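You operate a simulated robot arm through the tools that you are given. There is no shell and no other tool.

Carry out the task below with a simulated two-armed robot. There is one attempt and no reset: what you move stays moved.

Task
Grind a full dose of pepper into the white dish and tray it.
Fine: strew none; leave the swing arm aside; the other dish stays.

It is judged by the outcome, as a careful person would: the job done as asked, and still so three seconds after it is handed in. It fails if anything else is knocked over, pushed out of place, dropped, spilled or broken.

Robot
Two 6-joint arms with two-finger parallel grippers on one trunk that stands fixed in place. Base frame: the origin is at the foot of the trunk, x ahead of it, y to its left, z up; the work surface is at about z = 0.8. Readings come in m, rad, newtons and seconds.
The left shoulder is at [-0.077, 0.177, 0.832], the right one opposite. With the tool pointing down near the work surface each hand reaches from about 0.1 to 0.72 m from the base axis, measured 20 degrees to its own side. Payload 1.57 kg a hand.
Tool frame (each hand has its own): the origin (TCP) lies between the finger pads and is the grasp point; the fingertips stand 0.03 m ahead of it; z points along the fingers, y is the line along which they close. The gripper opens to 0.08 m. The fingers are 0.017 m wide and 0.012 m thick; the gripper's body (0.04 by 0.082 m) begins 0.08 m behind the TCP.
Orientation is told as [roll, pitch, yaw] about the base's x, y, z axes, in that order, counted from this pose: with the fingers straight down and closing along the base's y, the tool's x points along the base's -x, its y along +y and its z along -z.

Tools
- The arms move only by the tool apply_moves. It takes "left_commands", "right_commands" or both (then of equal length, played together; a hand with none holds still); each is a list of rows, each a list of 7 numbers: the turn, a rotation vector about the base's x, y, z in rad, then the shift along the base's x, y, z in m, then the finger opening in m, from 0 to 0.08. In form: [[wx, wy, wz, dx, dy, dz, gripper], ...]. A call has 1 to 20 rows; each row is the pose to reach, as a shift and turn from the pose commanded when the call began. Each row takes 0.2 s and may step no farther than 0.05 m and 0.15 rad from the row before; otherwise, or with a gripper value out of range, the whole call is refused. Where a pose cannot be reached the arm comes as near as it can. A force on the tool above 40 N (or 10 N above the force at the start of the call, whichever is more), or a blocked arm, ends the call early, and 0.2 s more pass. The fingers move at their own pace (about 0.072 m/s each) and stop on an object; they squeeze with about 39 N. The grip force told is the motor's: it shows also when the fingers shut on nothing. Time passes only in rows, and 0.2 s behind the last, so rows that repeat a pose let the fingers close. It gives the time, the measured TCP pose, the force on the tool (base axes), the opening and the grip force at its end, in the units of the frame above (readings bear some noise), with the torque about the TCP (base axes, N m) and any sound that the robot's microphone picked up.
- Cameras (640 x 400 px; columns grow to the right, rows downward): "scene" is now at [0.0397, -0.023, 1.5645]; the picture's right is [-0.27, -0.96, 0.00], its down [-0.65, 0.18, -0.74] and it looks along [0.71, -0.20, -0.68] (base axes); focal length 316 px, centre (320, 200). "left" rides on the left gripper at [0.072, 0.007, -0.122] in its tool frame; the picture's right is [-0.09, 1.00, 0.00], its down [-0.84, -0.08, -0.54] and it looks along [-0.54, -0.05, 0.84] (tool axes); focal length 238 px, centre (320, 200). "right" rides on the right gripper at [0.072, -0.007, -0.122] in its tool frame; the picture's right is [0.09, 1.00, 0.00], its down [-0.84, 0.08, -0.54] and it looks along [-0.54, 0.05, 0.84] (tool axes); focal length 238 px, centre (320, 200). There is no depth. A picture from a camera that has moved, and an enlarged one, comes with that camera's place and axes in the base frame and with its lens.
- snapshot(camera): a new picture of that camera. The clock stands still meanwhile.
- lift_body(by): slides the trunk up (or, below 0, down) by that many m; the arms and the scene camera ride with it, the base frame stays. It gives what a move gives, with no picture.
- pan_tilt(pan, tilt): turns the head with the scene camera to pan (to the left, within 2.496 rad either way) and tilt (down, from -0.506 to 1.204), counted from straight ahead of the robot. It gives what a move gives.
- zoom(camera, box): a new picture of the part [left, top, right, bottom] of that camera's present view, enlarged. The clock stands still meanwhile.
- finish_job(): hands the job in; it is judged then, once.

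Places have to be worked out from the pictures, the camera data and where the tool is seen. Open the grippers and draw the arms clear of the work before you hand the job in, unless the task says otherwise.

The tools are called after "Request:" as a command line: name --argument value ..., lists and objects as JSON in quotes. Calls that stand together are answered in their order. apply_moves: Moves the arms, as the interface text tells. Its arguments: {"type":"object","properties":{"left_commands":{"type":"array","items":{"type":"array","items":{"type":"number"}}},"right_commands":{"type":"array","items":{"type":"array","items":{"type":"number"}}}},"required":[]} The other tools are called the same way: lift_body (by) slides the trunk up or down; pan_tilt (pan, tilt) turns the head that bears the scene camera; snapshot (camera) takes a picture; zoom (camera, box) takes an enlarged picture of a part of a camera's view; finish_job () hands the job in.

At the start:

```text
clock: 0.0
left_position: [0.4136, 0.011, 1.2282]
left_tcp_rot: [0.0, 0.001, -0.001]
left_wrist_force: [-0.3, -0.1, -0.3]
left_moment: [0.01, 0.02, -0.03]
left_finger_gap: 0.0801
left_grasp_force: 0.0
right_position: [0.4457, -0.3668, 1.2117]
right_tcp_rot: [0.0, 0.001, 0.0]
right_wrist_force: [-0.4, 0.5, -0.2]
right_moment: [0.0, 0.0, 0.0]
right_finger_gap: 0.08
right_grasp_force: 0.1
trunk travel left (down, up): [-0.275, 0.053]
head pan, tilt: [-0.276, 0.745]
```

scene: 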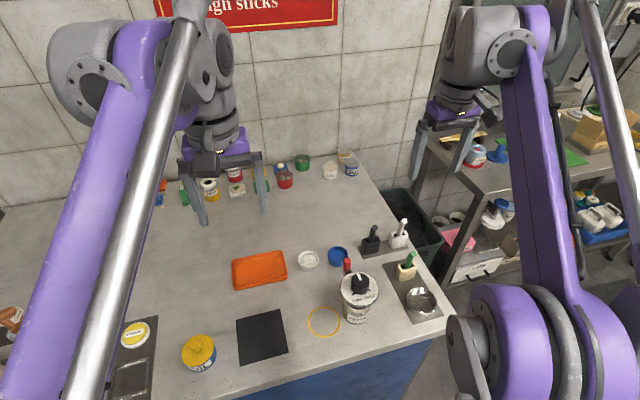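
right: 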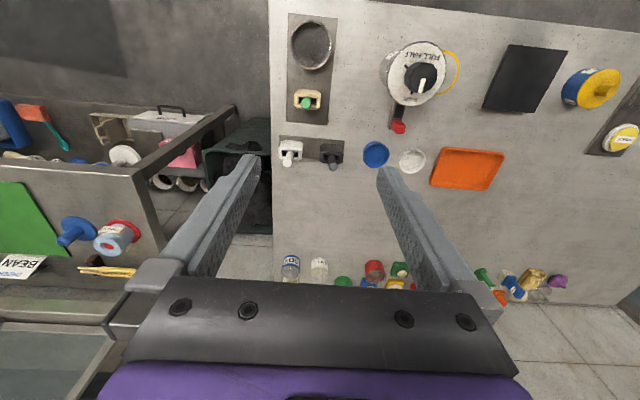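
left: 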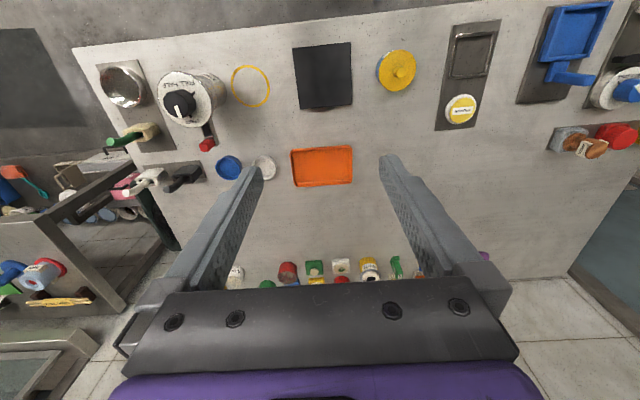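

I start by looking closely at the worktop: there seems to be a grinder with a dial and a red swing arm/lever, a yellow ring, a white dish, a blue dish and an orange tray. I zoom in on them.

Request:
zoom --camera "scene" --box '[220, 220, 460, 370]'

Request:
zoom --camera "right" --box '[270, 10, 530, 200]'

Request:
zoom --camera "left" --box '[80, 40, 370, 220]'

Request:
zoom --camera "scene" --box '[330, 230, 410, 330]'

```text
2.67 times, centred on (340, 295) of scene
camera zoom: at [0.0397, -0.023, 1.5645], right [-0.27, -0.96, 0.0], down [-0.65, 0.18, -0.74], along [0.71, -0.2, -0.68], focal length 844 px, centre (267, -53)
```

zoom: 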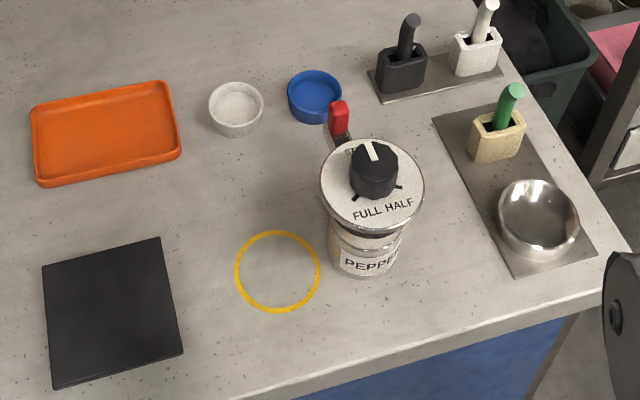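

```text
2.11 times, centred on (400, 105) of right
camera zoom: at [0.3747, -0.3734, 1.3351], right [-0.09, 1.0, 0.0], down [0.84, 0.08, 0.54], along [0.54, 0.05, -0.84], focal length 502 px, centre (152, 400)
```

zoom: 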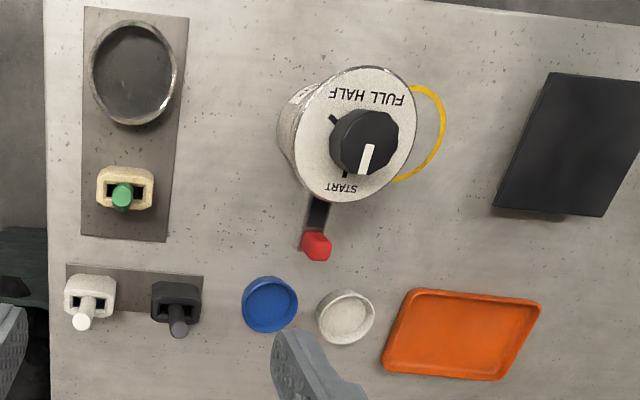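

```text
2.21 times, centred on (225, 130) of left
camera zoom: at [0.3412, 0.0186, 1.3535], right [0.09, 1.0, 0.0], down [0.84, -0.08, 0.54], along [0.54, -0.05, -0.84], focal length 526 px, centre (530, 354)
```

zoom: 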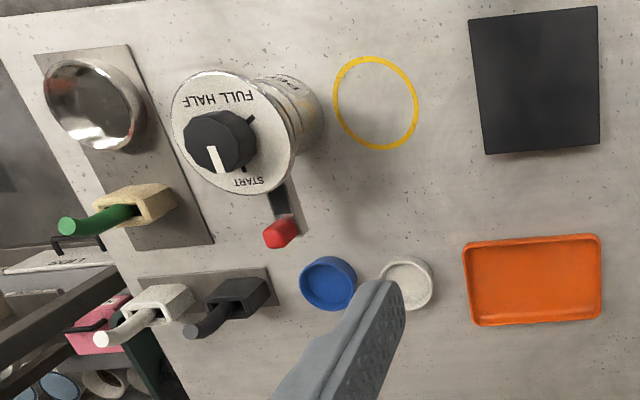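

```text
4.00 times, centred on (370, 280) of scene
camera zoom: at [0.0397, -0.023, 1.5645], right [-0.27, -0.96, 0.0], down [-0.65, 0.18, -0.74], along [0.71, -0.2, -0.68], focal length 1266 px, centre (120, -120)
```

zoom: 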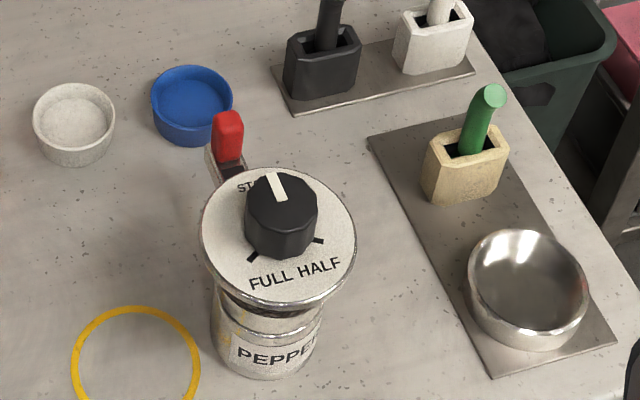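

The mill with the dial (START / FULL / HALF) stands near (0.39, -0.22), with the red-tipped arm pointing +x at about z=0.90. I look around for signs or instructions and at other objects.

Request:
zoom --camera "scene" --box '[150, 0, 380, 140]'

Request:
zoom --camera "left" --box '[360, 0, 640, 175]'

Request:
pan_tilt --pan -0.1 --tilt 0.2

Request:
snapshot --camera "scene"

```text
2.78 times, centred on (265, 70) of scene
camera zoom: at [0.0397, -0.023, 1.5645], right [-0.27, -0.96, 0.0], down [-0.65, 0.18, -0.74], along [0.71, -0.2, -0.68], focal length 881 px, centre (473, 562)
```

zoom: 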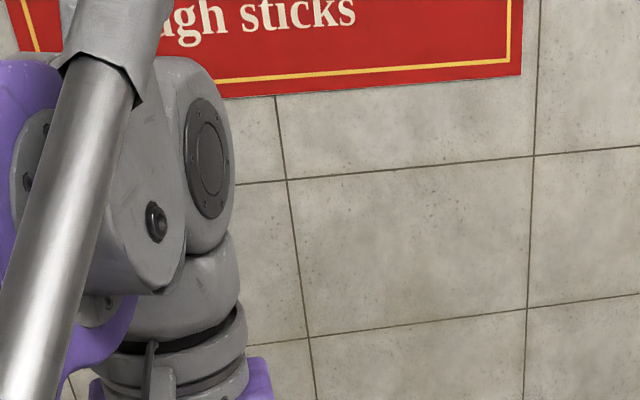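

```text
2.29 times, centred on (500, 88) of left
camera zoom: at [0.3412, 0.0186, 1.3535], right [0.09, 1.0, 0.0], down [0.84, -0.08, 0.54], along [0.54, -0.05, -0.84], focal length 545 px, centre (-91, 457)
```

zoom: 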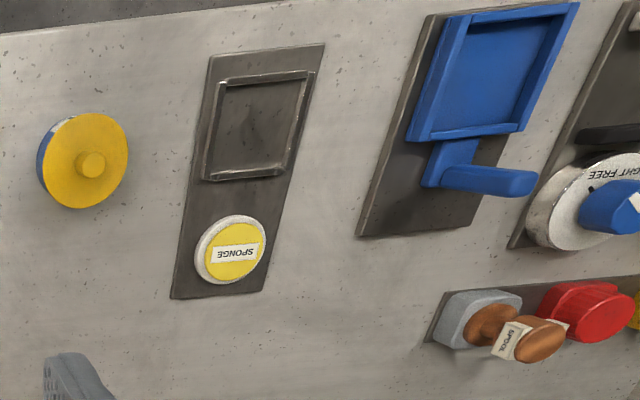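

```text
clock: 1.0
left_position: [0.4146, 0.0106, 1.2289]
left_tcp_rot: [0.0, 0.001, 0.001]
left_wrist_force: [-0.2, -0.1, 0.4]
left_moment: [0.02, -0.01, 0.0]
left_finger_gap: 0.0798
left_grasp_force: 0.0
right_position: [0.4464, -0.3654, 1.2126]
right_tcp_rot: [0.0, 0.0, 0.001]
right_wrist_force: [-0.1, -0.6, 0.0]
right_moment: [0.0, -0.01, -0.04]
right_finger_gap: 0.0801
right_grasp_force: 0.1
trunk travel left (down, up): [-0.275, 0.053]
head pan, tilt: [-0.099, 0.201]
```

```text
taken
camera scene: at [0.0525, -0.0096, 1.6135], right [-0.1, -0.99, 0.0], down [-0.2, 0.02, -0.98], along [0.97, -0.1, -0.2], focal length 316 px, centre (320, 200)
```

scene: 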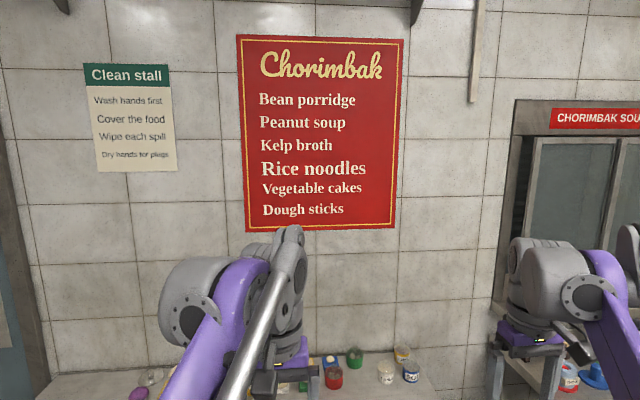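

The wall signs are just decoration. I bring the left hand around, yawed, to look at the mill from its left side, and turn the head back down.

Request:
apply_moves --left_commands '[[0, 0, -0.143, 0, 0.005, -0.015, 0.08], [0, 0, -0.286, 0, 0.01, -0.03, 0.08], [0, 0, -0.429, -0.005, 0.015, -0.05, 0.08], [0, 0, -0.571, -0.01, 0.02, -0.065, 0.08], [0, 0, -0.714, -0.01, 0.025, -0.08, 0.08], [0, 0, -0.857, -0.015, 0.03, -0.1, 0.08], [0, 0, -1.0, -0.02, 0.03, -0.12, 0.08], [0, 0, -1.143, -0.02, 0.03, -0.14, 0.08], [0, 0, -1.286, -0.02, 0.03, -0.155, 0.08], [0, 0, -1.428, -0.02, 0.03, -0.17, 0.08], [0, 0, -1.571, -0.02, 0.03, -0.18, 0.08]]'

Request:
pan_tilt --pan -0.276 --tilt 0.85

Request:
snapshot --camera "left"

Request:
snapshot --camera "scene"

```text
clock: 3.4
left_position: [0.3936, 0.0402, 1.0496]
left_tcp_rot: [0.001, -0.001, -1.573]
left_wrist_force: [0.1, 0.4, 0.1]
left_moment: [0.0, -0.01, 0.0]
left_finger_gap: 0.08
left_grasp_force: 0.1
right_position: [0.4461, -0.3678, 1.2116]
right_tcp_rot: [-0.001, 0.0, 0.001]
right_wrist_force: [0.4, 0.1, -0.6]
right_moment: [0.01, 0.02, 0.01]
right_finger_gap: 0.0803
right_grasp_force: 0.0
trunk travel left (down, up): [-0.275, 0.053]
head pan, tilt: [-0.099, 0.201]
```

```text
clock: 4.4
left_position: [0.3947, 0.0397, 1.0503]
left_tcp_rot: [0.0, 0.0, -1.57]
left_wrist_force: [0.9, 0.2, -0.9]
left_moment: [0.01, -0.01, 0.04]
left_finger_gap: 0.0801
left_grasp_force: 0.1
right_position: [0.4474, -0.3683, 1.2127]
right_tcp_rot: [0.0, 0.001, 0.002]
right_wrist_force: [-0.1, 1.4, 0.2]
right_moment: [0.01, -0.03, 0.01]
right_finger_gap: 0.0801
right_grasp_force: 0.0
trunk travel left (down, up): [-0.275, 0.053]
head pan, tilt: [-0.276, 0.85]
```

```text
taken
camera left: at [0.3999, 0.1126, 1.1738], right [1.0, -0.09, 0.0], down [-0.08, -0.84, 0.54], along [-0.05, -0.54, -0.84], focal length 238 px, centre (320, 200)
```

left: 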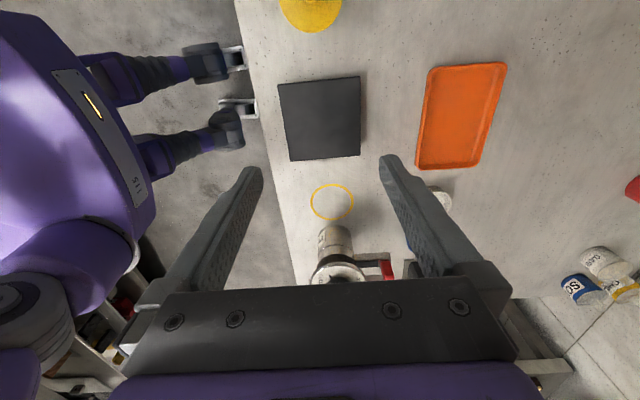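

```text
taken
camera scene: at [0.035, -0.0216, 1.556], right [-0.27, -0.96, 0.0], down [-0.72, 0.2, -0.66], along [0.64, -0.18, -0.75], focal length 316 px, centre (320, 200)
```

scene: 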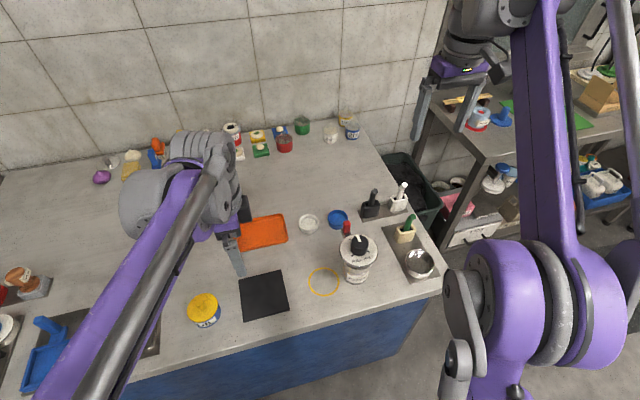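

The hand camera needs a flatter look. I tilt the left hand about x so that the camera looks toward -y at the mill from about 0.3 m.

Request:
apply_moves --left_commands '[[-0.14, 0, 0, 0.008, 0.0, -0.015, 0.08], [-0.28, 0, 0, 0.016, -0.01, -0.035, 0.08], [-0.42, 0, 0, 0.024, -0.025, -0.06, 0.08], [-0.56, 0, 0, 0.03, -0.045, -0.085, 0.08], [-0.7, 0, 0, 0.036, -0.06, -0.105, 0.08], [-0.7, 0, 0, 0.036, -0.06, -0.105, 0.08]]'

Request:
snapshot --camera "left"

```text
clock: 5.8
left_position: [0.4304, -0.0192, 0.9428]
left_tcp_rot: [0.003, -0.701, -1.574]
left_wrist_force: [0.3, -0.7, -0.5]
left_moment: [-0.03, -0.01, -0.01]
left_finger_gap: 0.0798
left_grasp_force: 0.1
right_position: [0.4456, -0.3681, 1.2135]
right_tcp_rot: [0.001, -0.001, 0.0]
right_wrist_force: [-0.2, 0.4, 0.1]
right_moment: [0.01, -0.03, -0.02]
right_finger_gap: 0.0801
right_grasp_force: 0.0
trunk travel left (down, up): [-0.275, 0.053]
head pan, tilt: [-0.276, 0.85]
```

```text
taken
camera left: at [0.4361, 0.1148, 0.9919], right [1.0, -0.07, 0.06], down [-0.08, -0.29, 0.95], along [-0.05, -0.95, -0.29], focal length 238 px, centre (320, 200)
```

left: 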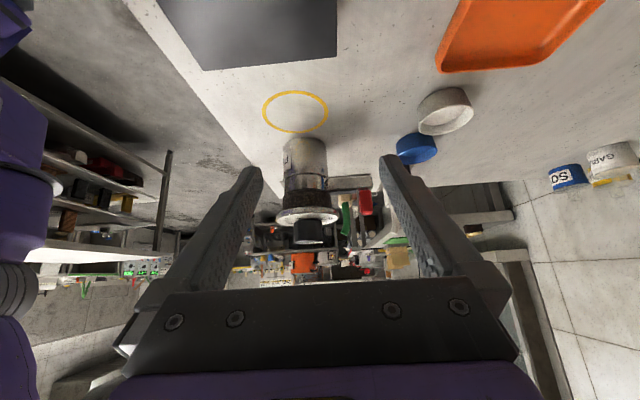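

Request:
zoom --camera "left" --box '[240, 80, 400, 260]'

```text
2.22 times, centred on (320, 170) of left
camera zoom: at [0.4361, 0.1148, 0.9919], right [1.0, -0.07, 0.06], down [-0.08, -0.29, 0.95], along [-0.05, -0.95, -0.29], focal length 530 px, centre (320, 267)
```

zoom: 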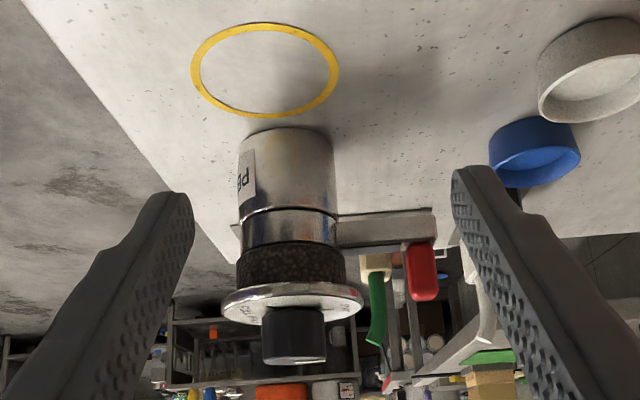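

From the left (image is upside-down) the mill shows: label cylinder on the table, a metal collar, a swing bar with a red upright tab pointing +x, a dark band, the dial plate and a black knob. I bring the right hand camera above to look at the bar and dial plate up close.

Request:
apply_moves --right_commands '[[0, 0, 0, -0.015, 0.03, -0.02, 0.08], [0, 0, 0, -0.03, 0.06, -0.04, 0.08], [0, 0, 0, -0.045, 0.09, -0.06, 0.08], [0, 0, 0, -0.06, 0.12, -0.08, 0.08], [0, 0, 0, -0.074, 0.14, -0.1, 0.08], [0, 0, 0, -0.074, 0.145, -0.12, 0.08]]'

Request:
snapshot --camera "right"

Request:
zoom --camera "right" --box '[230, 100, 410, 280]'

```text
clock: 7.2
left_position: [0.4311, -0.0194, 0.9427]
left_tcp_rot: [0.0, -0.7, -1.572]
left_wrist_force: [-0.6, 0.6, 0.4]
left_moment: [0.0, 0.02, -0.01]
left_finger_gap: 0.0802
left_grasp_force: 0.0
right_position: [0.3742, -0.2216, 1.0936]
right_tcp_rot: [0.001, -0.002, -0.001]
right_wrist_force: [0.6, 0.2, -0.1]
right_moment: [0.0, 0.03, 0.0]
right_finger_gap: 0.08
right_grasp_force: 0.0
trunk travel left (down, up): [-0.275, 0.053]
head pan, tilt: [-0.276, 0.85]
```

```text
taken
camera right: at [0.3023, -0.2281, 1.2153], right [-0.09, 1.0, 0.0], down [0.84, 0.08, 0.54], along [0.54, 0.05, -0.84], focal length 238 px, centre (320, 200)
```

right: 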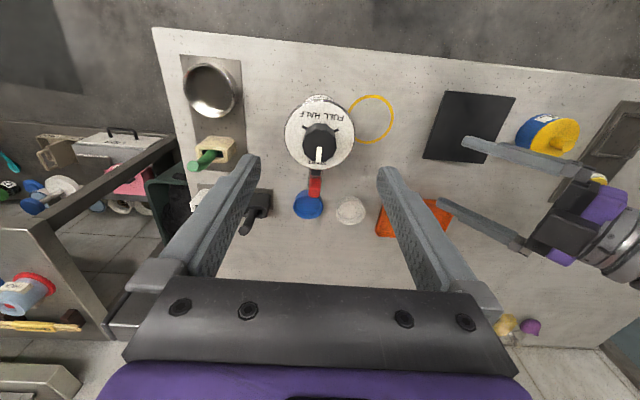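

```text
2.22 times, centred on (320, 190) of right
camera zoom: at [0.3023, -0.2281, 1.2153], right [-0.09, 1.0, 0.0], down [0.84, 0.08, 0.54], along [0.54, 0.05, -0.84], focal length 530 px, centre (320, 222)
```

zoom: 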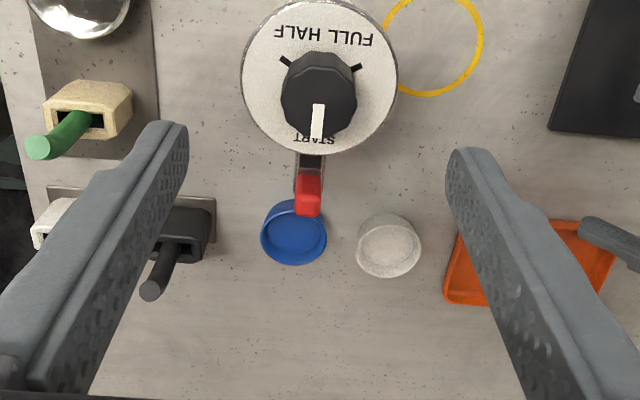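

The dial plate has START toward +x, FULL on the +y/-x side and HALF on the -y/-x side. I zoom in further for details of the mill body, its base and the bar.

Request:
zoom --camera "left" --box '[270, 125, 380, 195]'

Request:
zoom --camera "left" --box '[270, 180, 390, 255]'

Request:
zoom --camera "right" --box '[280, 95, 370, 205]'

Request:
zoom --camera "scene" --box '[330, 210, 390, 290]'

```text
5.71 times, centred on (325, 160) of left
camera zoom: at [0.4366, 0.1148, 0.9921], right [1.0, -0.07, 0.06], down [-0.08, -0.29, 0.95], along [-0.05, -0.95, -0.3], focal length 1362 px, centre (291, 429)
```

zoom: 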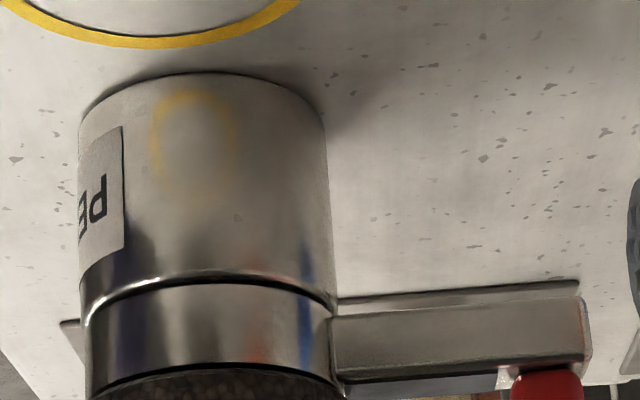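

```text
5.33 times, centred on (330, 218) of left
camera zoom: at [0.4366, 0.1148, 0.9921], right [1.0, -0.07, 0.06], down [-0.08, -0.29, 0.95], along [-0.05, -0.95, -0.3], focal length 1271 px, centre (267, 107)
```

zoom: 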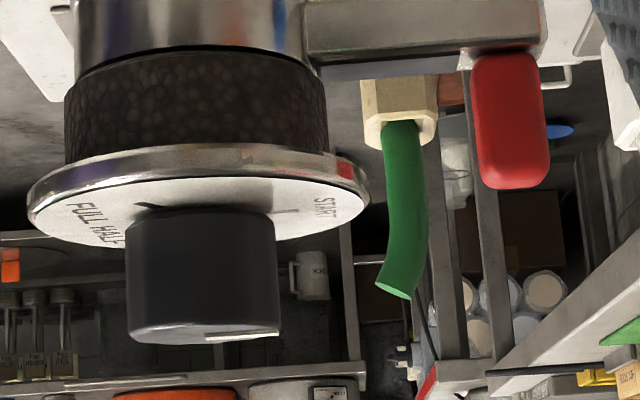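

```text
3.64 times, centred on (325, 150) of right
camera zoom: at [0.3023, -0.2281, 1.2153], right [-0.09, 1.0, 0.0], down [0.84, 0.08, 0.54], along [0.54, 0.05, -0.84], focal length 867 px, centre (302, 382)
```

zoom: 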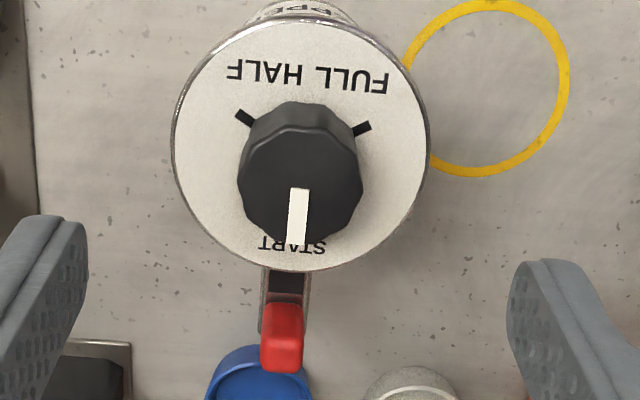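

```text
5.00 times, centred on (360, 250) of scene
camera zoom: at [0.0354, -0.0217, 1.5559], right [-0.27, -0.96, 0.0], down [-0.72, 0.2, -0.66], along [0.63, -0.18, -0.75], focal length 1583 px, centre (120, -50)
```

zoom: 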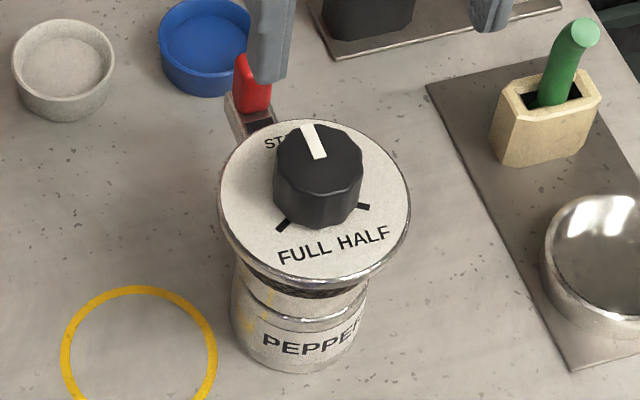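

I lower the left hand camera to about z=0.86 looking nearly horizontally, to inspect the underside of the bar and the mill's foot for an outlet.

Request:
apply_moves --left_commands '[[-0.1, 0, 0, 0.006, -0.01, -0.015, 0.08], [-0.2, 0, 0, 0.012, -0.02, -0.03, 0.08], [-0.3, 0, 0, 0.018, -0.035, -0.045, 0.08], [-0.4, 0, 0, 0.025, -0.05, -0.06, 0.08], [-0.4, 0, 0, 0.025, -0.06, -0.073, 0.08], [-0.4, 0, 0, 0.025, -0.06, -0.073, 0.08]]'

Request:
snapshot --camera "left"

Request:
zoom --camera "left" --box '[230, 120, 400, 240]'

```text
clock: 8.6
left_position: [0.4543, -0.0798, 0.8714]
left_tcp_rot: [0.002, -1.101, -1.572]
left_wrist_force: [-0.5, -0.5, 0.0]
left_moment: [-0.01, 0.02, 0.01]
left_finger_gap: 0.0801
left_grasp_force: 0.1
right_position: [0.3726, -0.2216, 1.0931]
right_tcp_rot: [0.001, -0.001, 0.001]
right_wrist_force: [-0.1, -0.3, -0.4]
right_moment: [0.01, -0.02, 0.01]
right_finger_gap: 0.0799
right_grasp_force: 0.0
trunk travel left (down, up): [-0.275, 0.053]
head pan, tilt: [-0.276, 0.85]
```

```text
taken
camera left: at [0.46, 0.0622, 0.865], right [1.0, -0.04, 0.08], down [-0.08, 0.1, 0.99], along [-0.05, -0.99, 0.1], focal length 238 px, centre (320, 200)
```

left: 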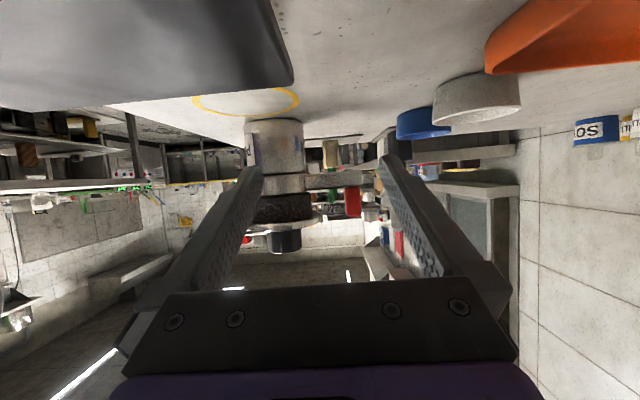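

```text
3.33 times, centred on (315, 180) of left
camera zoom: at [0.46, 0.0622, 0.865], right [1.0, -0.04, 0.08], down [-0.08, 0.1, 0.99], along [-0.05, -0.99, 0.1], focal length 794 px, centre (337, 267)
```

zoom: 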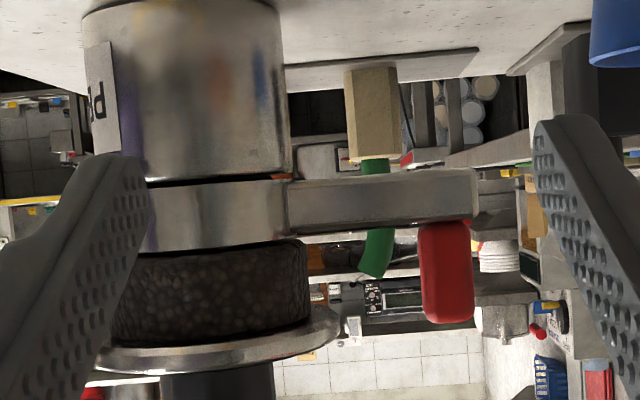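

The arm turns with a collar (z≈0.86–0.88) above the foot cylinder, with the red tab as its handle; it may be a chute. I tilt the right hand to look down and back at the arm's tip and its top side.

Request:
apply_moves --right_commands '[[0, 0.12, 0, 0.03, 0, 0.0, 0.08], [0, 0.24, 0, 0.06, 0, 0.0, 0.08], [0, 0.36, 0, 0.09, 0, -0.01, 0.08], [0, 0.48, 0, 0.11, 0, -0.025, 0.08], [0, 0.6, 0, 0.125, 0, -0.045, 0.08], [0, 0.72, 0, 0.135, 0, -0.07, 0.08], [0, 0.84, 0, 0.14, 0, -0.08, 0.08], [0, 0.84, 0, 0.14, 0, -0.08, 0.08]]'

Request:
snapshot --camera "right"

Request:
zoom --camera "right" --box '[250, 100, 390, 240]'

```text
clock: 9.8
left_position: [0.4554, -0.0798, 0.8717]
left_tcp_rot: [0.0, -1.099, -1.571]
left_wrist_force: [0.4, 0.5, 0.0]
left_moment: [0.0, 0.0, 0.03]
left_finger_gap: 0.08
left_grasp_force: 0.1
right_position: [0.498, -0.2225, 1.0511]
right_tcp_rot: [-0.002, 0.528, 0.0]
right_wrist_force: [5.9, -5.1, -25.8]
right_moment: [0.66, 0.53, 0.05]
right_finger_gap: 0.0799
right_grasp_force: 0.1
trunk travel left (down, up): [-0.275, 0.053]
head pan, tilt: [-0.276, 0.85]
stopped in row 5 (right hand): the force on the tool passed its limit at 120 N (the readings are from after the stop); the commanded pose is now the measured one
```

```text
taken
camera right: at [0.4963, -0.2284, 1.1941], right [-0.08, 1.0, 0.05], down [1.0, 0.08, 0.05], along [0.04, 0.05, -1.0], focal length 238 px, centre (320, 200)
```

right: 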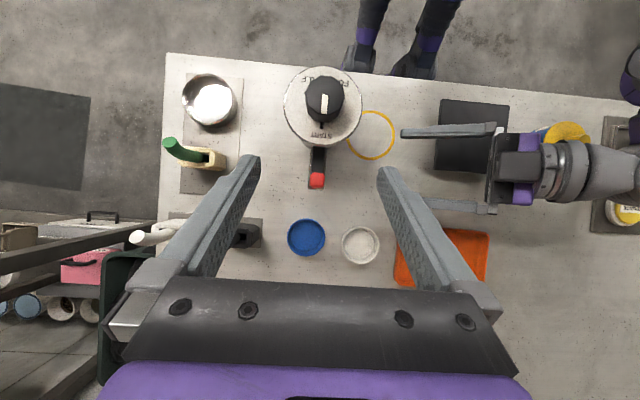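

```text
2.86 times, centred on (320, 170) of right
camera zoom: at [0.4963, -0.2284, 1.1941], right [-0.08, 1.0, 0.05], down [1.0, 0.08, 0.05], along [0.04, 0.05, -1.0], focal length 681 px, centre (320, 286)
```

zoom: 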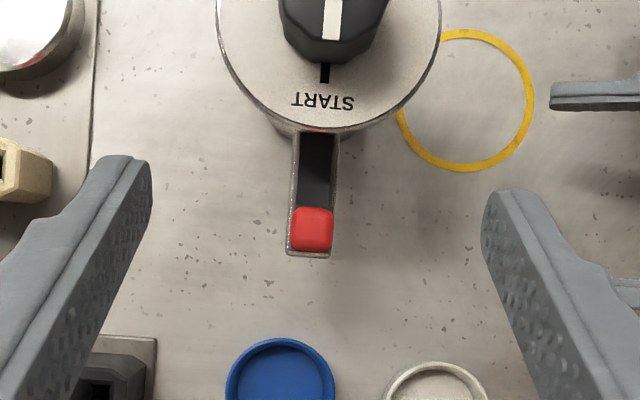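

The right hand stopped at a force; nothing on the bench seems touched (it is at z≈1.05), so likely the arm folded against itself. I check the scene.

Request:
snapshot --camera "scene"

Request:
zoom --camera "scene" --box '[280, 130, 480, 300]'

```text
taken
camera scene: at [0.0356, -0.0217, 1.556], right [-0.27, -0.96, 0.0], down [-0.72, 0.2, -0.66], along [0.63, -0.18, -0.75], focal length 316 px, centre (320, 200)
```

scene: 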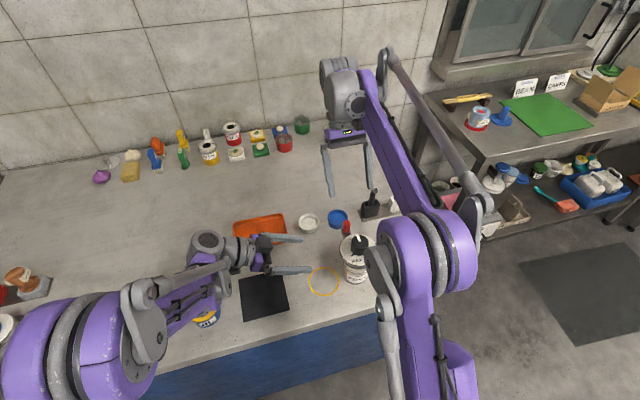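

```text
2.35 times, centred on (380, 215) of scene
camera zoom: at [0.0356, -0.0217, 1.556], right [-0.27, -0.96, 0.0], down [-0.72, 0.2, -0.66], along [0.63, -0.18, -0.75], focal length 745 px, centre (179, 165)
```

zoom: 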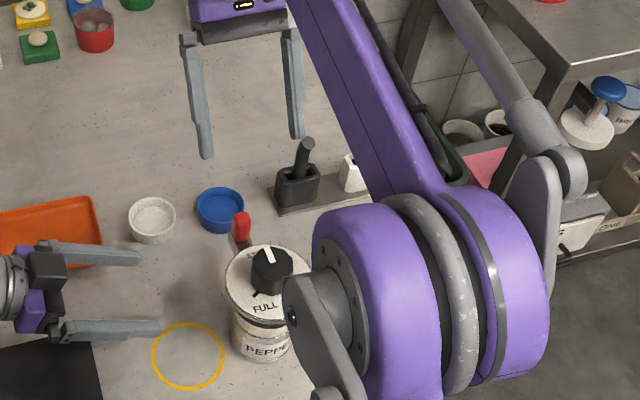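

The right hand only folded against its own forearm; the bench is undisturbed. The arm is an open chute whose red tab sits at radius ~0.085 from the mill axis (≈(0.40,-0.22)), and the ring centre (≈(0.40,-0.134)) is at the same radius, so the chute swings over the ring. I zoom straight down on the dial to read tick angles.

Request:
zoom --camera "right" --box '[270, 60, 400, 200]'

Request:
zoom --camera "right" --box '[270, 190, 410, 280]'

Request:
zoom --camera "left" --box '[385, 40, 545, 160]'

```text
2.86 times, centred on (335, 130) of right
camera zoom: at [0.4963, -0.2284, 1.1941], right [-0.08, 1.0, 0.05], down [1.0, 0.08, 0.05], along [0.04, 0.05, -1.0], focal length 681 px, centre (277, 400)
```

zoom: 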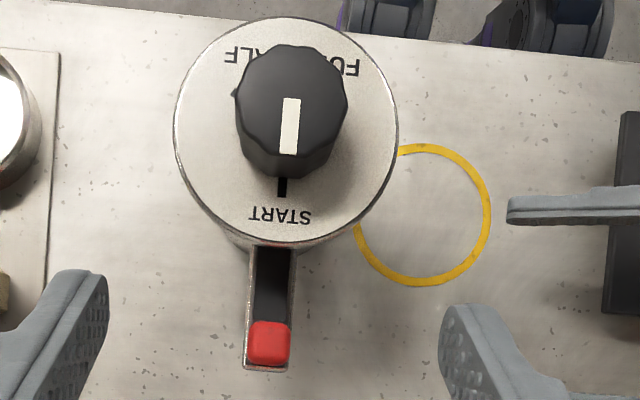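

```text
4.44 times, centred on (340, 235) of right
camera zoom: at [0.4963, -0.2284, 1.1941], right [-0.08, 1.0, 0.05], down [1.0, 0.08, 0.05], along [0.04, 0.05, -1.0], focal length 1059 px, centre (231, 44)
```

zoom: 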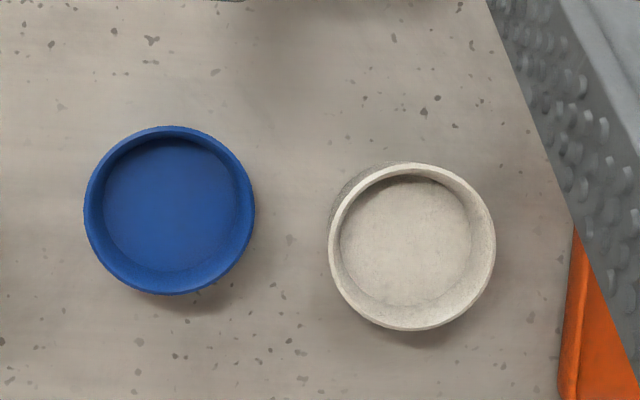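

```text
3.33 times, centred on (465, 100) of left
camera zoom: at [0.4605, 0.0622, 0.8651], right [1.0, -0.04, 0.08], down [-0.08, 0.1, 0.99], along [-0.05, -0.99, 0.1], focal length 794 px, centre (-163, 533)
```

zoom: 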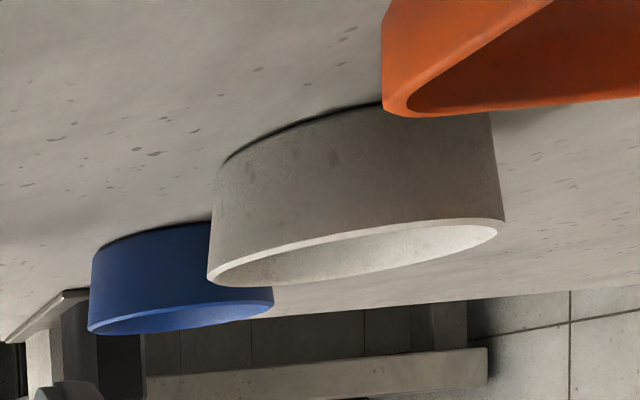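

The white dish centre is at about (0.577, -0.140), ~0.057 m across and ~0.029 m tall; the ring is at (0.398, -0.133). I untilt the right hand and park it to the right, out of the way.

Request:
apply_moves --right_commands '[[0, -0.11, 0, -0.02, -0.02, 0.03, 0.08], [0, -0.22, 0, -0.04, -0.05, 0.05, 0.08], [0, -0.33, 0, -0.06, -0.08, 0.07, 0.08], [0, -0.44, 0, -0.08, -0.12, 0.09, 0.08], [0, -0.528, 0, -0.1, -0.16, 0.1, 0.08], [0, -0.528, 0, -0.12, -0.19, 0.1, 0.08], [0, -0.528, 0, -0.13, -0.2, 0.1, 0.08]]'

Request:
apply_moves --left_commands '[[0.14, 0, 0, 0, 0.02, 0.03, 0.08], [0.28, 0, 0, 0, 0.04, 0.06, 0.08], [0.42, 0, 0, 0.02, 0.04, 0.09, 0.08], [0.56, 0, 0, 0.04, 0.03, 0.11, 0.08], [0.7, 0, 0, 0.06, 0.01, 0.12, 0.08], [0.84, 0, 0, 0.08, -0.02, 0.13, 0.08], [0.98, 0, 0, 0.1, -0.04, 0.13, 0.08], [1.1, 0, 0, 0.122, -0.06, 0.13, 0.08], [1.1, 0, 0, 0.122, -0.06, 0.13, 0.08]]'

Request:
snapshot --camera "left"

Request:
snapshot --camera "scene"

```text
clock: 11.4
left_position: [0.4536, -0.0802, 0.8721]
left_tcp_rot: [0.002, -1.1, -1.572]
left_wrist_force: [-0.1, -0.3, -0.2]
left_moment: [0.01, 0.05, 0.03]
left_finger_gap: 0.0801
left_grasp_force: 0.0
right_position: [0.3644, -0.4219, 1.1528]
right_tcp_rot: [-0.002, 0.002, 0.0]
right_wrist_force: [-0.3, 0.0, -0.1]
right_moment: [0.02, 0.02, 0.02]
right_finger_gap: 0.0799
right_grasp_force: 0.1
trunk travel left (down, up): [-0.275, 0.053]
head pan, tilt: [-0.276, 0.85]
```

```text
clock: 13.4
left_position: [0.5764, -0.1381, 1.0037]
left_tcp_rot: [0.001, 0.0, -1.57]
left_wrist_force: [1.5, -0.4, 0.8]
left_moment: [0.01, -0.04, 0.02]
left_finger_gap: 0.0803
left_grasp_force: 0.0
right_position: [0.3636, -0.4209, 1.1512]
right_tcp_rot: [-0.002, 0.001, 0.0]
right_wrist_force: [-0.3, 0.4, -0.6]
right_moment: [0.0, -0.03, 0.03]
right_finger_gap: 0.0801
right_grasp_force: 0.0
trunk travel left (down, up): [-0.275, 0.053]
head pan, tilt: [-0.276, 0.85]
```

```text
taken
camera left: at [0.5822, -0.0649, 1.1279], right [1.0, -0.09, 0.0], down [-0.08, -0.84, 0.54], along [-0.05, -0.54, -0.84], focal length 238 px, centre (320, 200)
```

left: 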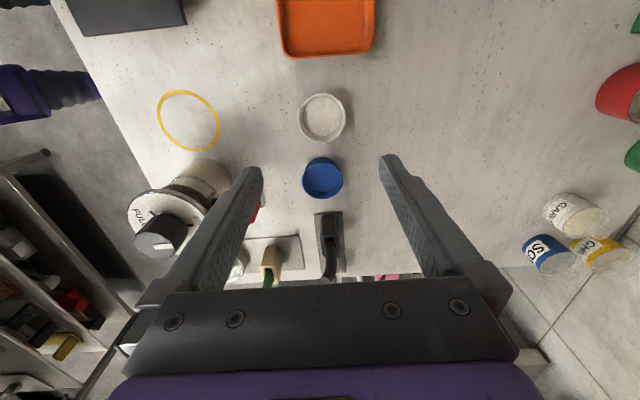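

```text
taken
camera scene: at [0.034, -0.0205, 1.556], right [-0.27, -0.96, 0.0], down [-0.72, 0.2, -0.66], along [0.64, -0.18, -0.75], focal length 316 px, centre (320, 200)
```

scene: 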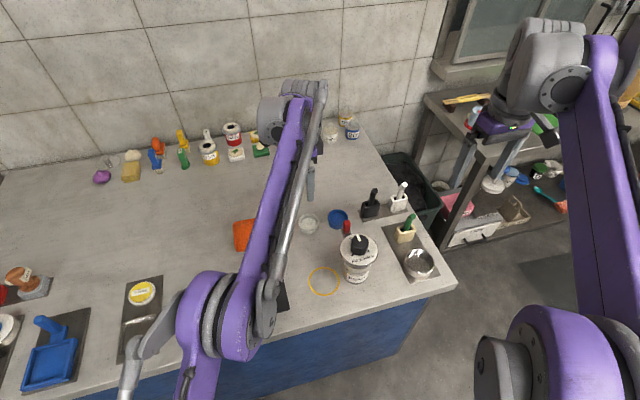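

Left view puts the dish at (0.578, -0.138), just under the left TCP (fingers closing along x). I descend to just above the rim and check alignment.

Request:
apply_moves --left_commands '[[0, 0, 0, 0.001, 0, -0.03, 0.08], [0, 0, 0, 0.001, 0, -0.06, 0.08], [0, 0, 0, 0.001, 0, -0.09, 0.08], [0, 0, 0, 0.001, 0, -0.12, 0.08], [0, 0, 0, 0.001, 0, -0.125, 0.08]]'

Request:
snapshot --camera "left"

Request:
zoom --camera "scene" --box '[240, 170, 400, 290]'

```text
clock: 14.6
left_position: [0.5784, -0.142, 0.878]
left_tcp_rot: [0.001, 0.0, -1.574]
left_wrist_force: [-0.5, 0.1, 0.1]
left_moment: [0.03, 0.01, 0.0]
left_finger_gap: 0.08
left_grasp_force: 0.0
right_position: [0.3648, -0.4221, 1.1518]
right_tcp_rot: [-0.001, 0.003, -0.001]
right_wrist_force: [-0.1, 0.1, 0.3]
right_moment: [0.0, -0.01, -0.03]
right_finger_gap: 0.0802
right_grasp_force: 0.0
trunk travel left (down, up): [-0.275, 0.053]
head pan, tilt: [-0.276, 0.85]
```

```text
taken
camera left: at [0.5834, -0.0688, 1.0009], right [1.0, -0.09, 0.0], down [-0.08, -0.84, 0.54], along [-0.05, -0.54, -0.84], focal length 238 px, centre (320, 200)
```

left: 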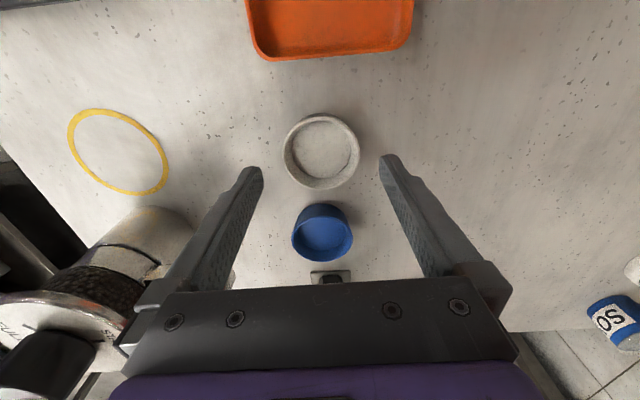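

```text
3.33 times, centred on (320, 230) of scene
camera zoom: at [0.0348, -0.0216, 1.556], right [-0.27, -0.96, 0.0], down [-0.72, 0.2, -0.66], along [0.64, -0.18, -0.75], focal length 1055 px, centre (320, 100)
```

zoom: 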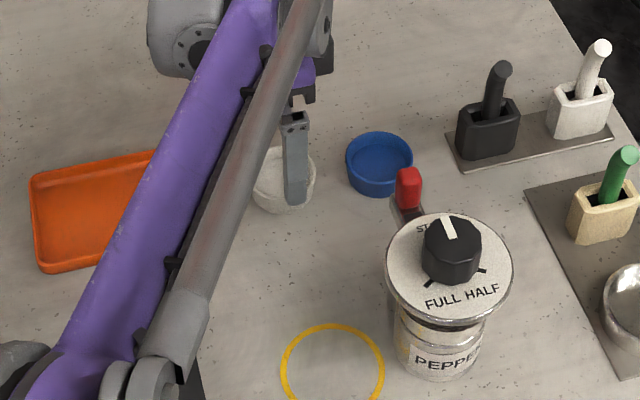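

The dish sits centred between the open fingers (slight +y correction). I descend so the fingertips are ~5 mm above the bench and close on the dish.

Request:
apply_moves --left_commands '[[0, 0, 0, 0, 0.003, -0.015, 0.08], [0, 0, 0, 0, 0.003, -0.03, 0.08], [0, 0, 0, 0, 0.003, -0.042, 0.08], [0, 0, 0, 0, 0.003, -0.042, 0.07], [0, 0, 0, 0, 0.003, -0.042, 0.06], [0, 0, 0, 0, 0.003, -0.042, 0.05], [0, 0, 0, 0, 0.003, -0.042, 0.05]]'

Request:
snapshot --camera "left"

```text
clock: 16.2
left_position: [0.5767, -0.1385, 0.8353]
left_tcp_rot: [-0.001, 0.001, -1.574]
left_wrist_force: [0.1, -0.6, -0.1]
left_moment: [0.01, -0.03, 0.03]
left_finger_gap: 0.0577
left_grasp_force: 38.7
right_position: [0.3648, -0.4221, 1.1521]
right_tcp_rot: [-0.003, 0.005, 0.0]
right_wrist_force: [0.4, -0.1, -0.2]
right_moment: [0.01, 0.0, 0.04]
right_finger_gap: 0.08
right_grasp_force: 0.0
trunk travel left (down, up): [-0.275, 0.053]
head pan, tilt: [-0.276, 0.85]
```

```text
taken
camera left: at [0.5827, -0.0649, 0.9591], right [1.0, -0.09, 0.0], down [-0.08, -0.84, 0.54], along [-0.05, -0.54, -0.84], focal length 238 px, centre (320, 200)
```

left: 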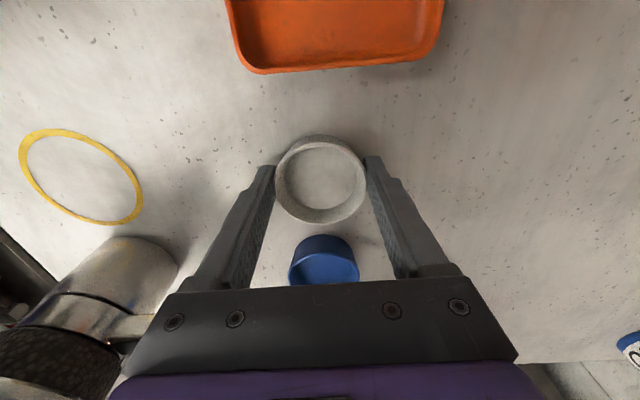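

Dish gripped at 0.0577 m. I lift it 5 cm, carry it straight along -x to the ring, and lower it to the same height.

Request:
apply_moves --left_commands '[[0, 0, 0, 0, 0, 0.02, 0.05], [0, 0, 0, 0, 0, 0.05, 0.05], [0, 0, 0, -0.025, 0, 0.05, 0.05], [0, 0, 0, -0.055, 0, 0.05, 0.05], [0, 0, 0, -0.085, 0, 0.05, 0.05], [0, 0, 0, -0.115, 0, 0.05, 0.05], [0, 0, 0, -0.145, 0, 0.05, 0.05], [0, 0, 0, -0.168, 0, 0.05, 0.05], [0, 0, 0, -0.178, 0, 0.05, 0.05], [0, 0, 0, -0.178, 0, 0.05, 0.05]]'

Request:
snapshot --camera "left"

Request:
zoom --camera "scene" --box '[240, 190, 420, 310]'

```text
clock: 18.4
left_position: [0.4001, -0.1363, 0.8854]
left_tcp_rot: [0.001, 0.0, -1.572]
left_wrist_force: [0.6, -0.6, -1.3]
left_moment: [0.0, 0.01, -0.02]
left_finger_gap: 0.0578
left_grasp_force: 39.0
right_position: [0.3661, -0.4212, 1.1512]
right_tcp_rot: [-0.003, 0.003, 0.0]
right_wrist_force: [-0.2, -0.6, 0.6]
right_moment: [0.0, 0.01, 0.0]
right_finger_gap: 0.0798
right_grasp_force: 0.0
trunk travel left (down, up): [-0.275, 0.053]
head pan, tilt: [-0.276, 0.85]
```

```text
taken
camera left: at [0.4062, -0.0641, 1.0086], right [1.0, -0.09, 0.0], down [-0.08, -0.84, 0.54], along [-0.05, -0.54, -0.84], focal length 238 px, centre (320, 200)
```

left: 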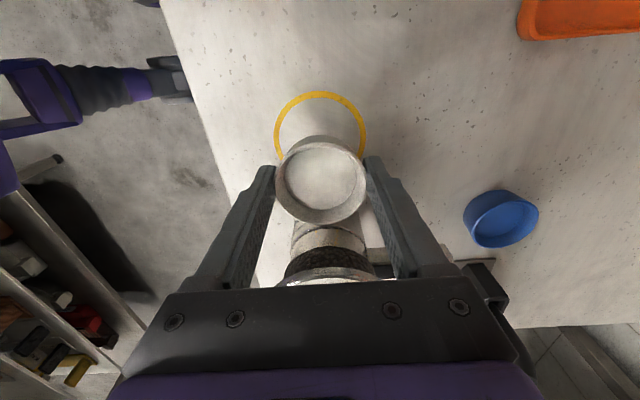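

```text
3.33 times, centred on (330, 250) of scene
camera zoom: at [0.0351, -0.0216, 1.5559], right [-0.27, -0.96, 0.0], down [-0.72, 0.2, -0.66], along [0.63, -0.18, -0.75], focal length 1055 px, centre (287, 33)
```

zoom: 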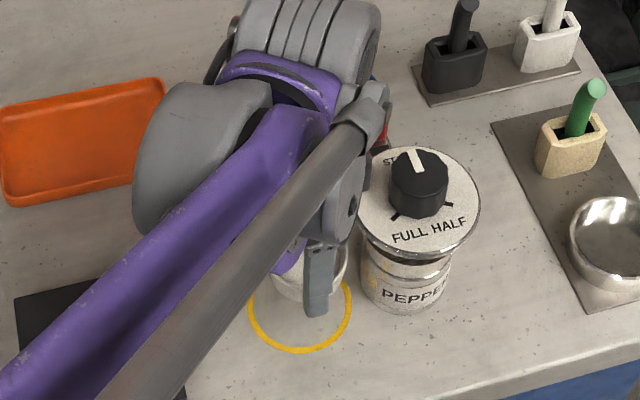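

The dish hangs over the ring, centre ≈(0.400, -0.133) matching the ring. I lower it and release with a modest opening.

Request:
apply_moves --left_commands '[[0, 0, 0, 0, -0.001, -0.02, 0.05], [0, 0, 0, 0, -0.001, -0.035, 0.05], [0, 0, 0, 0, -0.001, -0.045, 0.05], [0, 0, 0, 0, -0.001, -0.049, 0.05], [0, 0, 0, 0, -0.001, -0.049, 0.05], [0, 0, 0, 0, -0.001, -0.049, 0.06], [0, 0, 0, 0, -0.001, -0.049, 0.07], [0, 0, 0, 0, -0.001, -0.049, 0.076], [0, 0, 0, 0, -0.001, -0.049, 0.076]]'

Request:
snapshot --camera "left"

```text
clock: 20.4
left_position: [0.3994, -0.1385, 0.8354]
left_tcp_rot: [0.0, 0.001, -1.572]
left_wrist_force: [-0.3, 0.6, 0.1]
left_moment: [0.02, 0.01, -0.04]
left_finger_gap: 0.0761
left_grasp_force: 0.1
right_position: [0.365, -0.4218, 1.1513]
right_tcp_rot: [-0.001, 0.003, -0.001]
right_wrist_force: [0.7, -1.0, 0.2]
right_moment: [-0.01, 0.02, -0.02]
right_finger_gap: 0.0803
right_grasp_force: 0.1
trunk travel left (down, up): [-0.275, 0.053]
head pan, tilt: [-0.276, 0.85]
```

```text
taken
camera left: at [0.4056, -0.0652, 0.9604], right [1.0, -0.09, 0.0], down [-0.08, -0.84, 0.54], along [-0.05, -0.54, -0.84], focal length 238 px, centre (320, 200)
```

left: 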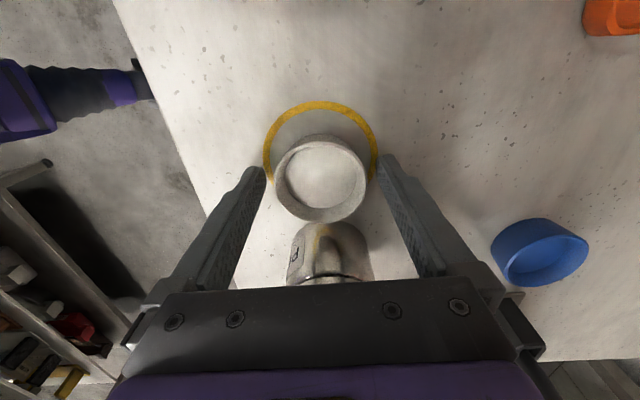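

The dish stands in the ring. I raise the left hand and withdraw it to the left as an observer, and swing its camera toward the mill.

Request:
apply_moves --left_commands '[[0, 0, 0, 0, 0, 0.03, 0.08], [0, 0, 0, 0, 0, 0.07, 0.08], [0, 0, 0, 0, 0.01, 0.11, 0.08], [0, 0, 0, 0, 0.05, 0.14, 0.08], [-0.14, 0, 0, 0, 0.1, 0.15, 0.08], [-0.28, 0, 0, 0, 0.14, 0.15, 0.08], [-0.42, 0, 0, 0, 0.18, 0.15, 0.08], [-0.56, 0, 0, 0, 0.21, 0.15, 0.08], [-0.68, 0, 0, 0, 0.22, 0.15, 0.08], [-0.68, 0, 0, 0, 0.22, 0.15, 0.08]]'

Request:
snapshot --camera "left"

Request:
zoom --camera "scene" --box '[260, 190, 440, 310]'

```text
refused: row 5 steps farther than a row can; nothing moved
```

```text
taken
camera left: at [0.4056, -0.0652, 0.9604], right [1.0, -0.09, 0.0], down [-0.08, -0.84, 0.54], along [-0.05, -0.54, -0.84], focal length 238 px, centre (320, 200)
```

left: 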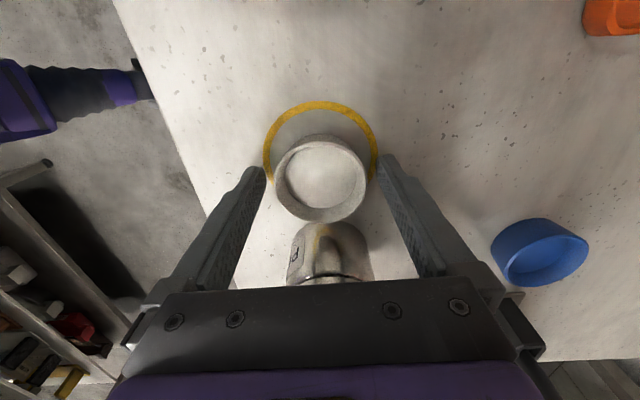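

```text
3.33 times, centred on (350, 250) of scene
camera zoom: at [0.035, -0.0216, 1.5559], right [-0.27, -0.96, 0.0], down [-0.72, 0.2, -0.66], along [0.64, -0.18, -0.75], focal length 1055 px, centre (220, 33)
```

zoom: 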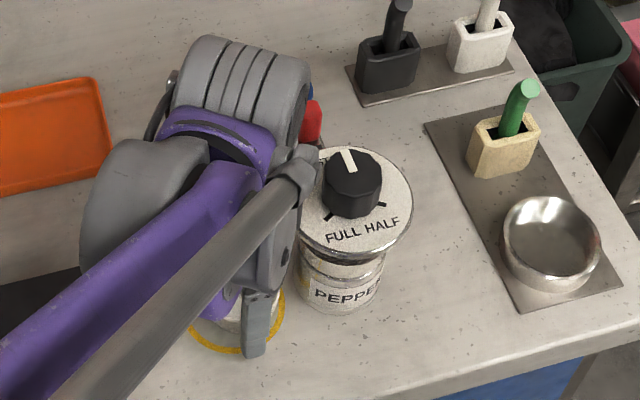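

That call was refused for too large a step; I resend the retreat with smaller steps.

Request:
apply_moves --left_commands '[[0, 0, 0, 0, 0, 0.03, 0.08], [0, 0, 0, 0, 0, 0.07, 0.08], [0, 0, 0, 0, 0.01, 0.11, 0.08], [0, 0, 0, 0, 0.04, 0.14, 0.08], [-0.14, 0, 0, 0, 0.08, 0.15, 0.08], [-0.28, 0, 0, 0, 0.12, 0.15, 0.08], [-0.42, 0, 0, 0, 0.16, 0.15, 0.08], [-0.56, 0, 0, 0, 0.2, 0.15, 0.08], [-0.68, 0, 0, 0, 0.22, 0.15, 0.08], [-0.68, 0, 0, 0, 0.22, 0.15, 0.08]]'

Request:
snapshot --camera "left"

Request:
zoom --camera "scene" --box '[260, 190, 440, 310]'

```text
clock: 22.6
left_position: [0.3999, 0.0828, 0.9873]
left_tcp_rot: [0.002, -0.681, -1.573]
left_wrist_force: [0.0, 0.9, 0.3]
left_moment: [0.01, -0.01, 0.0]
left_finger_gap: 0.0801
left_grasp_force: 0.1
right_position: [0.3642, -0.4221, 1.1517]
right_tcp_rot: [-0.002, 0.003, 0.0]
right_wrist_force: [-0.2, 0.2, -1.0]
right_moment: [-0.03, -0.01, 0.03]
right_finger_gap: 0.0799
right_grasp_force: 0.0
trunk travel left (down, up): [-0.275, 0.053]
head pan, tilt: [-0.276, 0.85]
```

```text
taken
camera left: at [0.4057, 0.216, 1.0377], right [1.0, -0.07, 0.06], down [-0.08, -0.31, 0.95], along [-0.05, -0.95, -0.31], focal length 238 px, centre (320, 200)
```

left: 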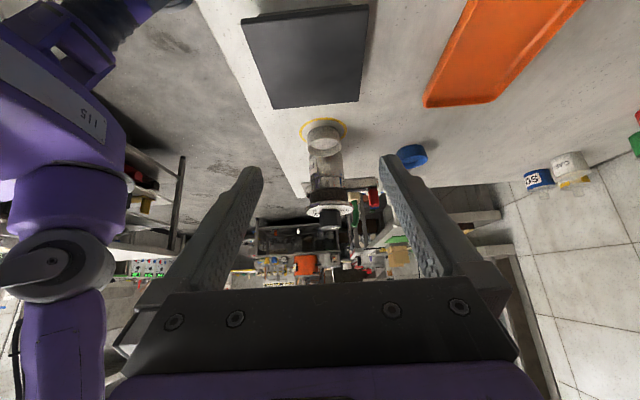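

```text
3.33 times, centred on (350, 250) of scene
camera zoom: at [0.0347, -0.0219, 1.5559], right [-0.27, -0.96, 0.0], down [-0.72, 0.2, -0.66], along [0.64, -0.18, -0.75], focal length 1055 px, centre (220, 33)
```

zoom: 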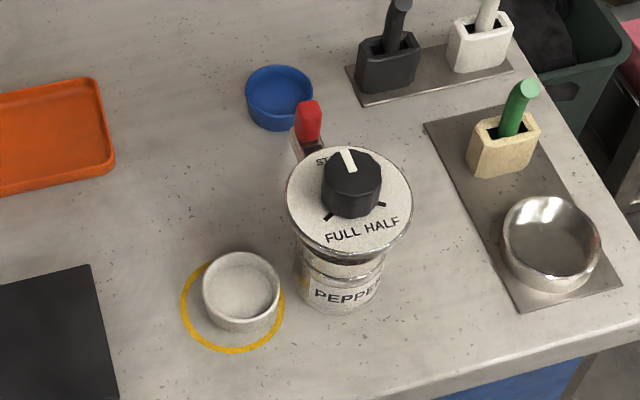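

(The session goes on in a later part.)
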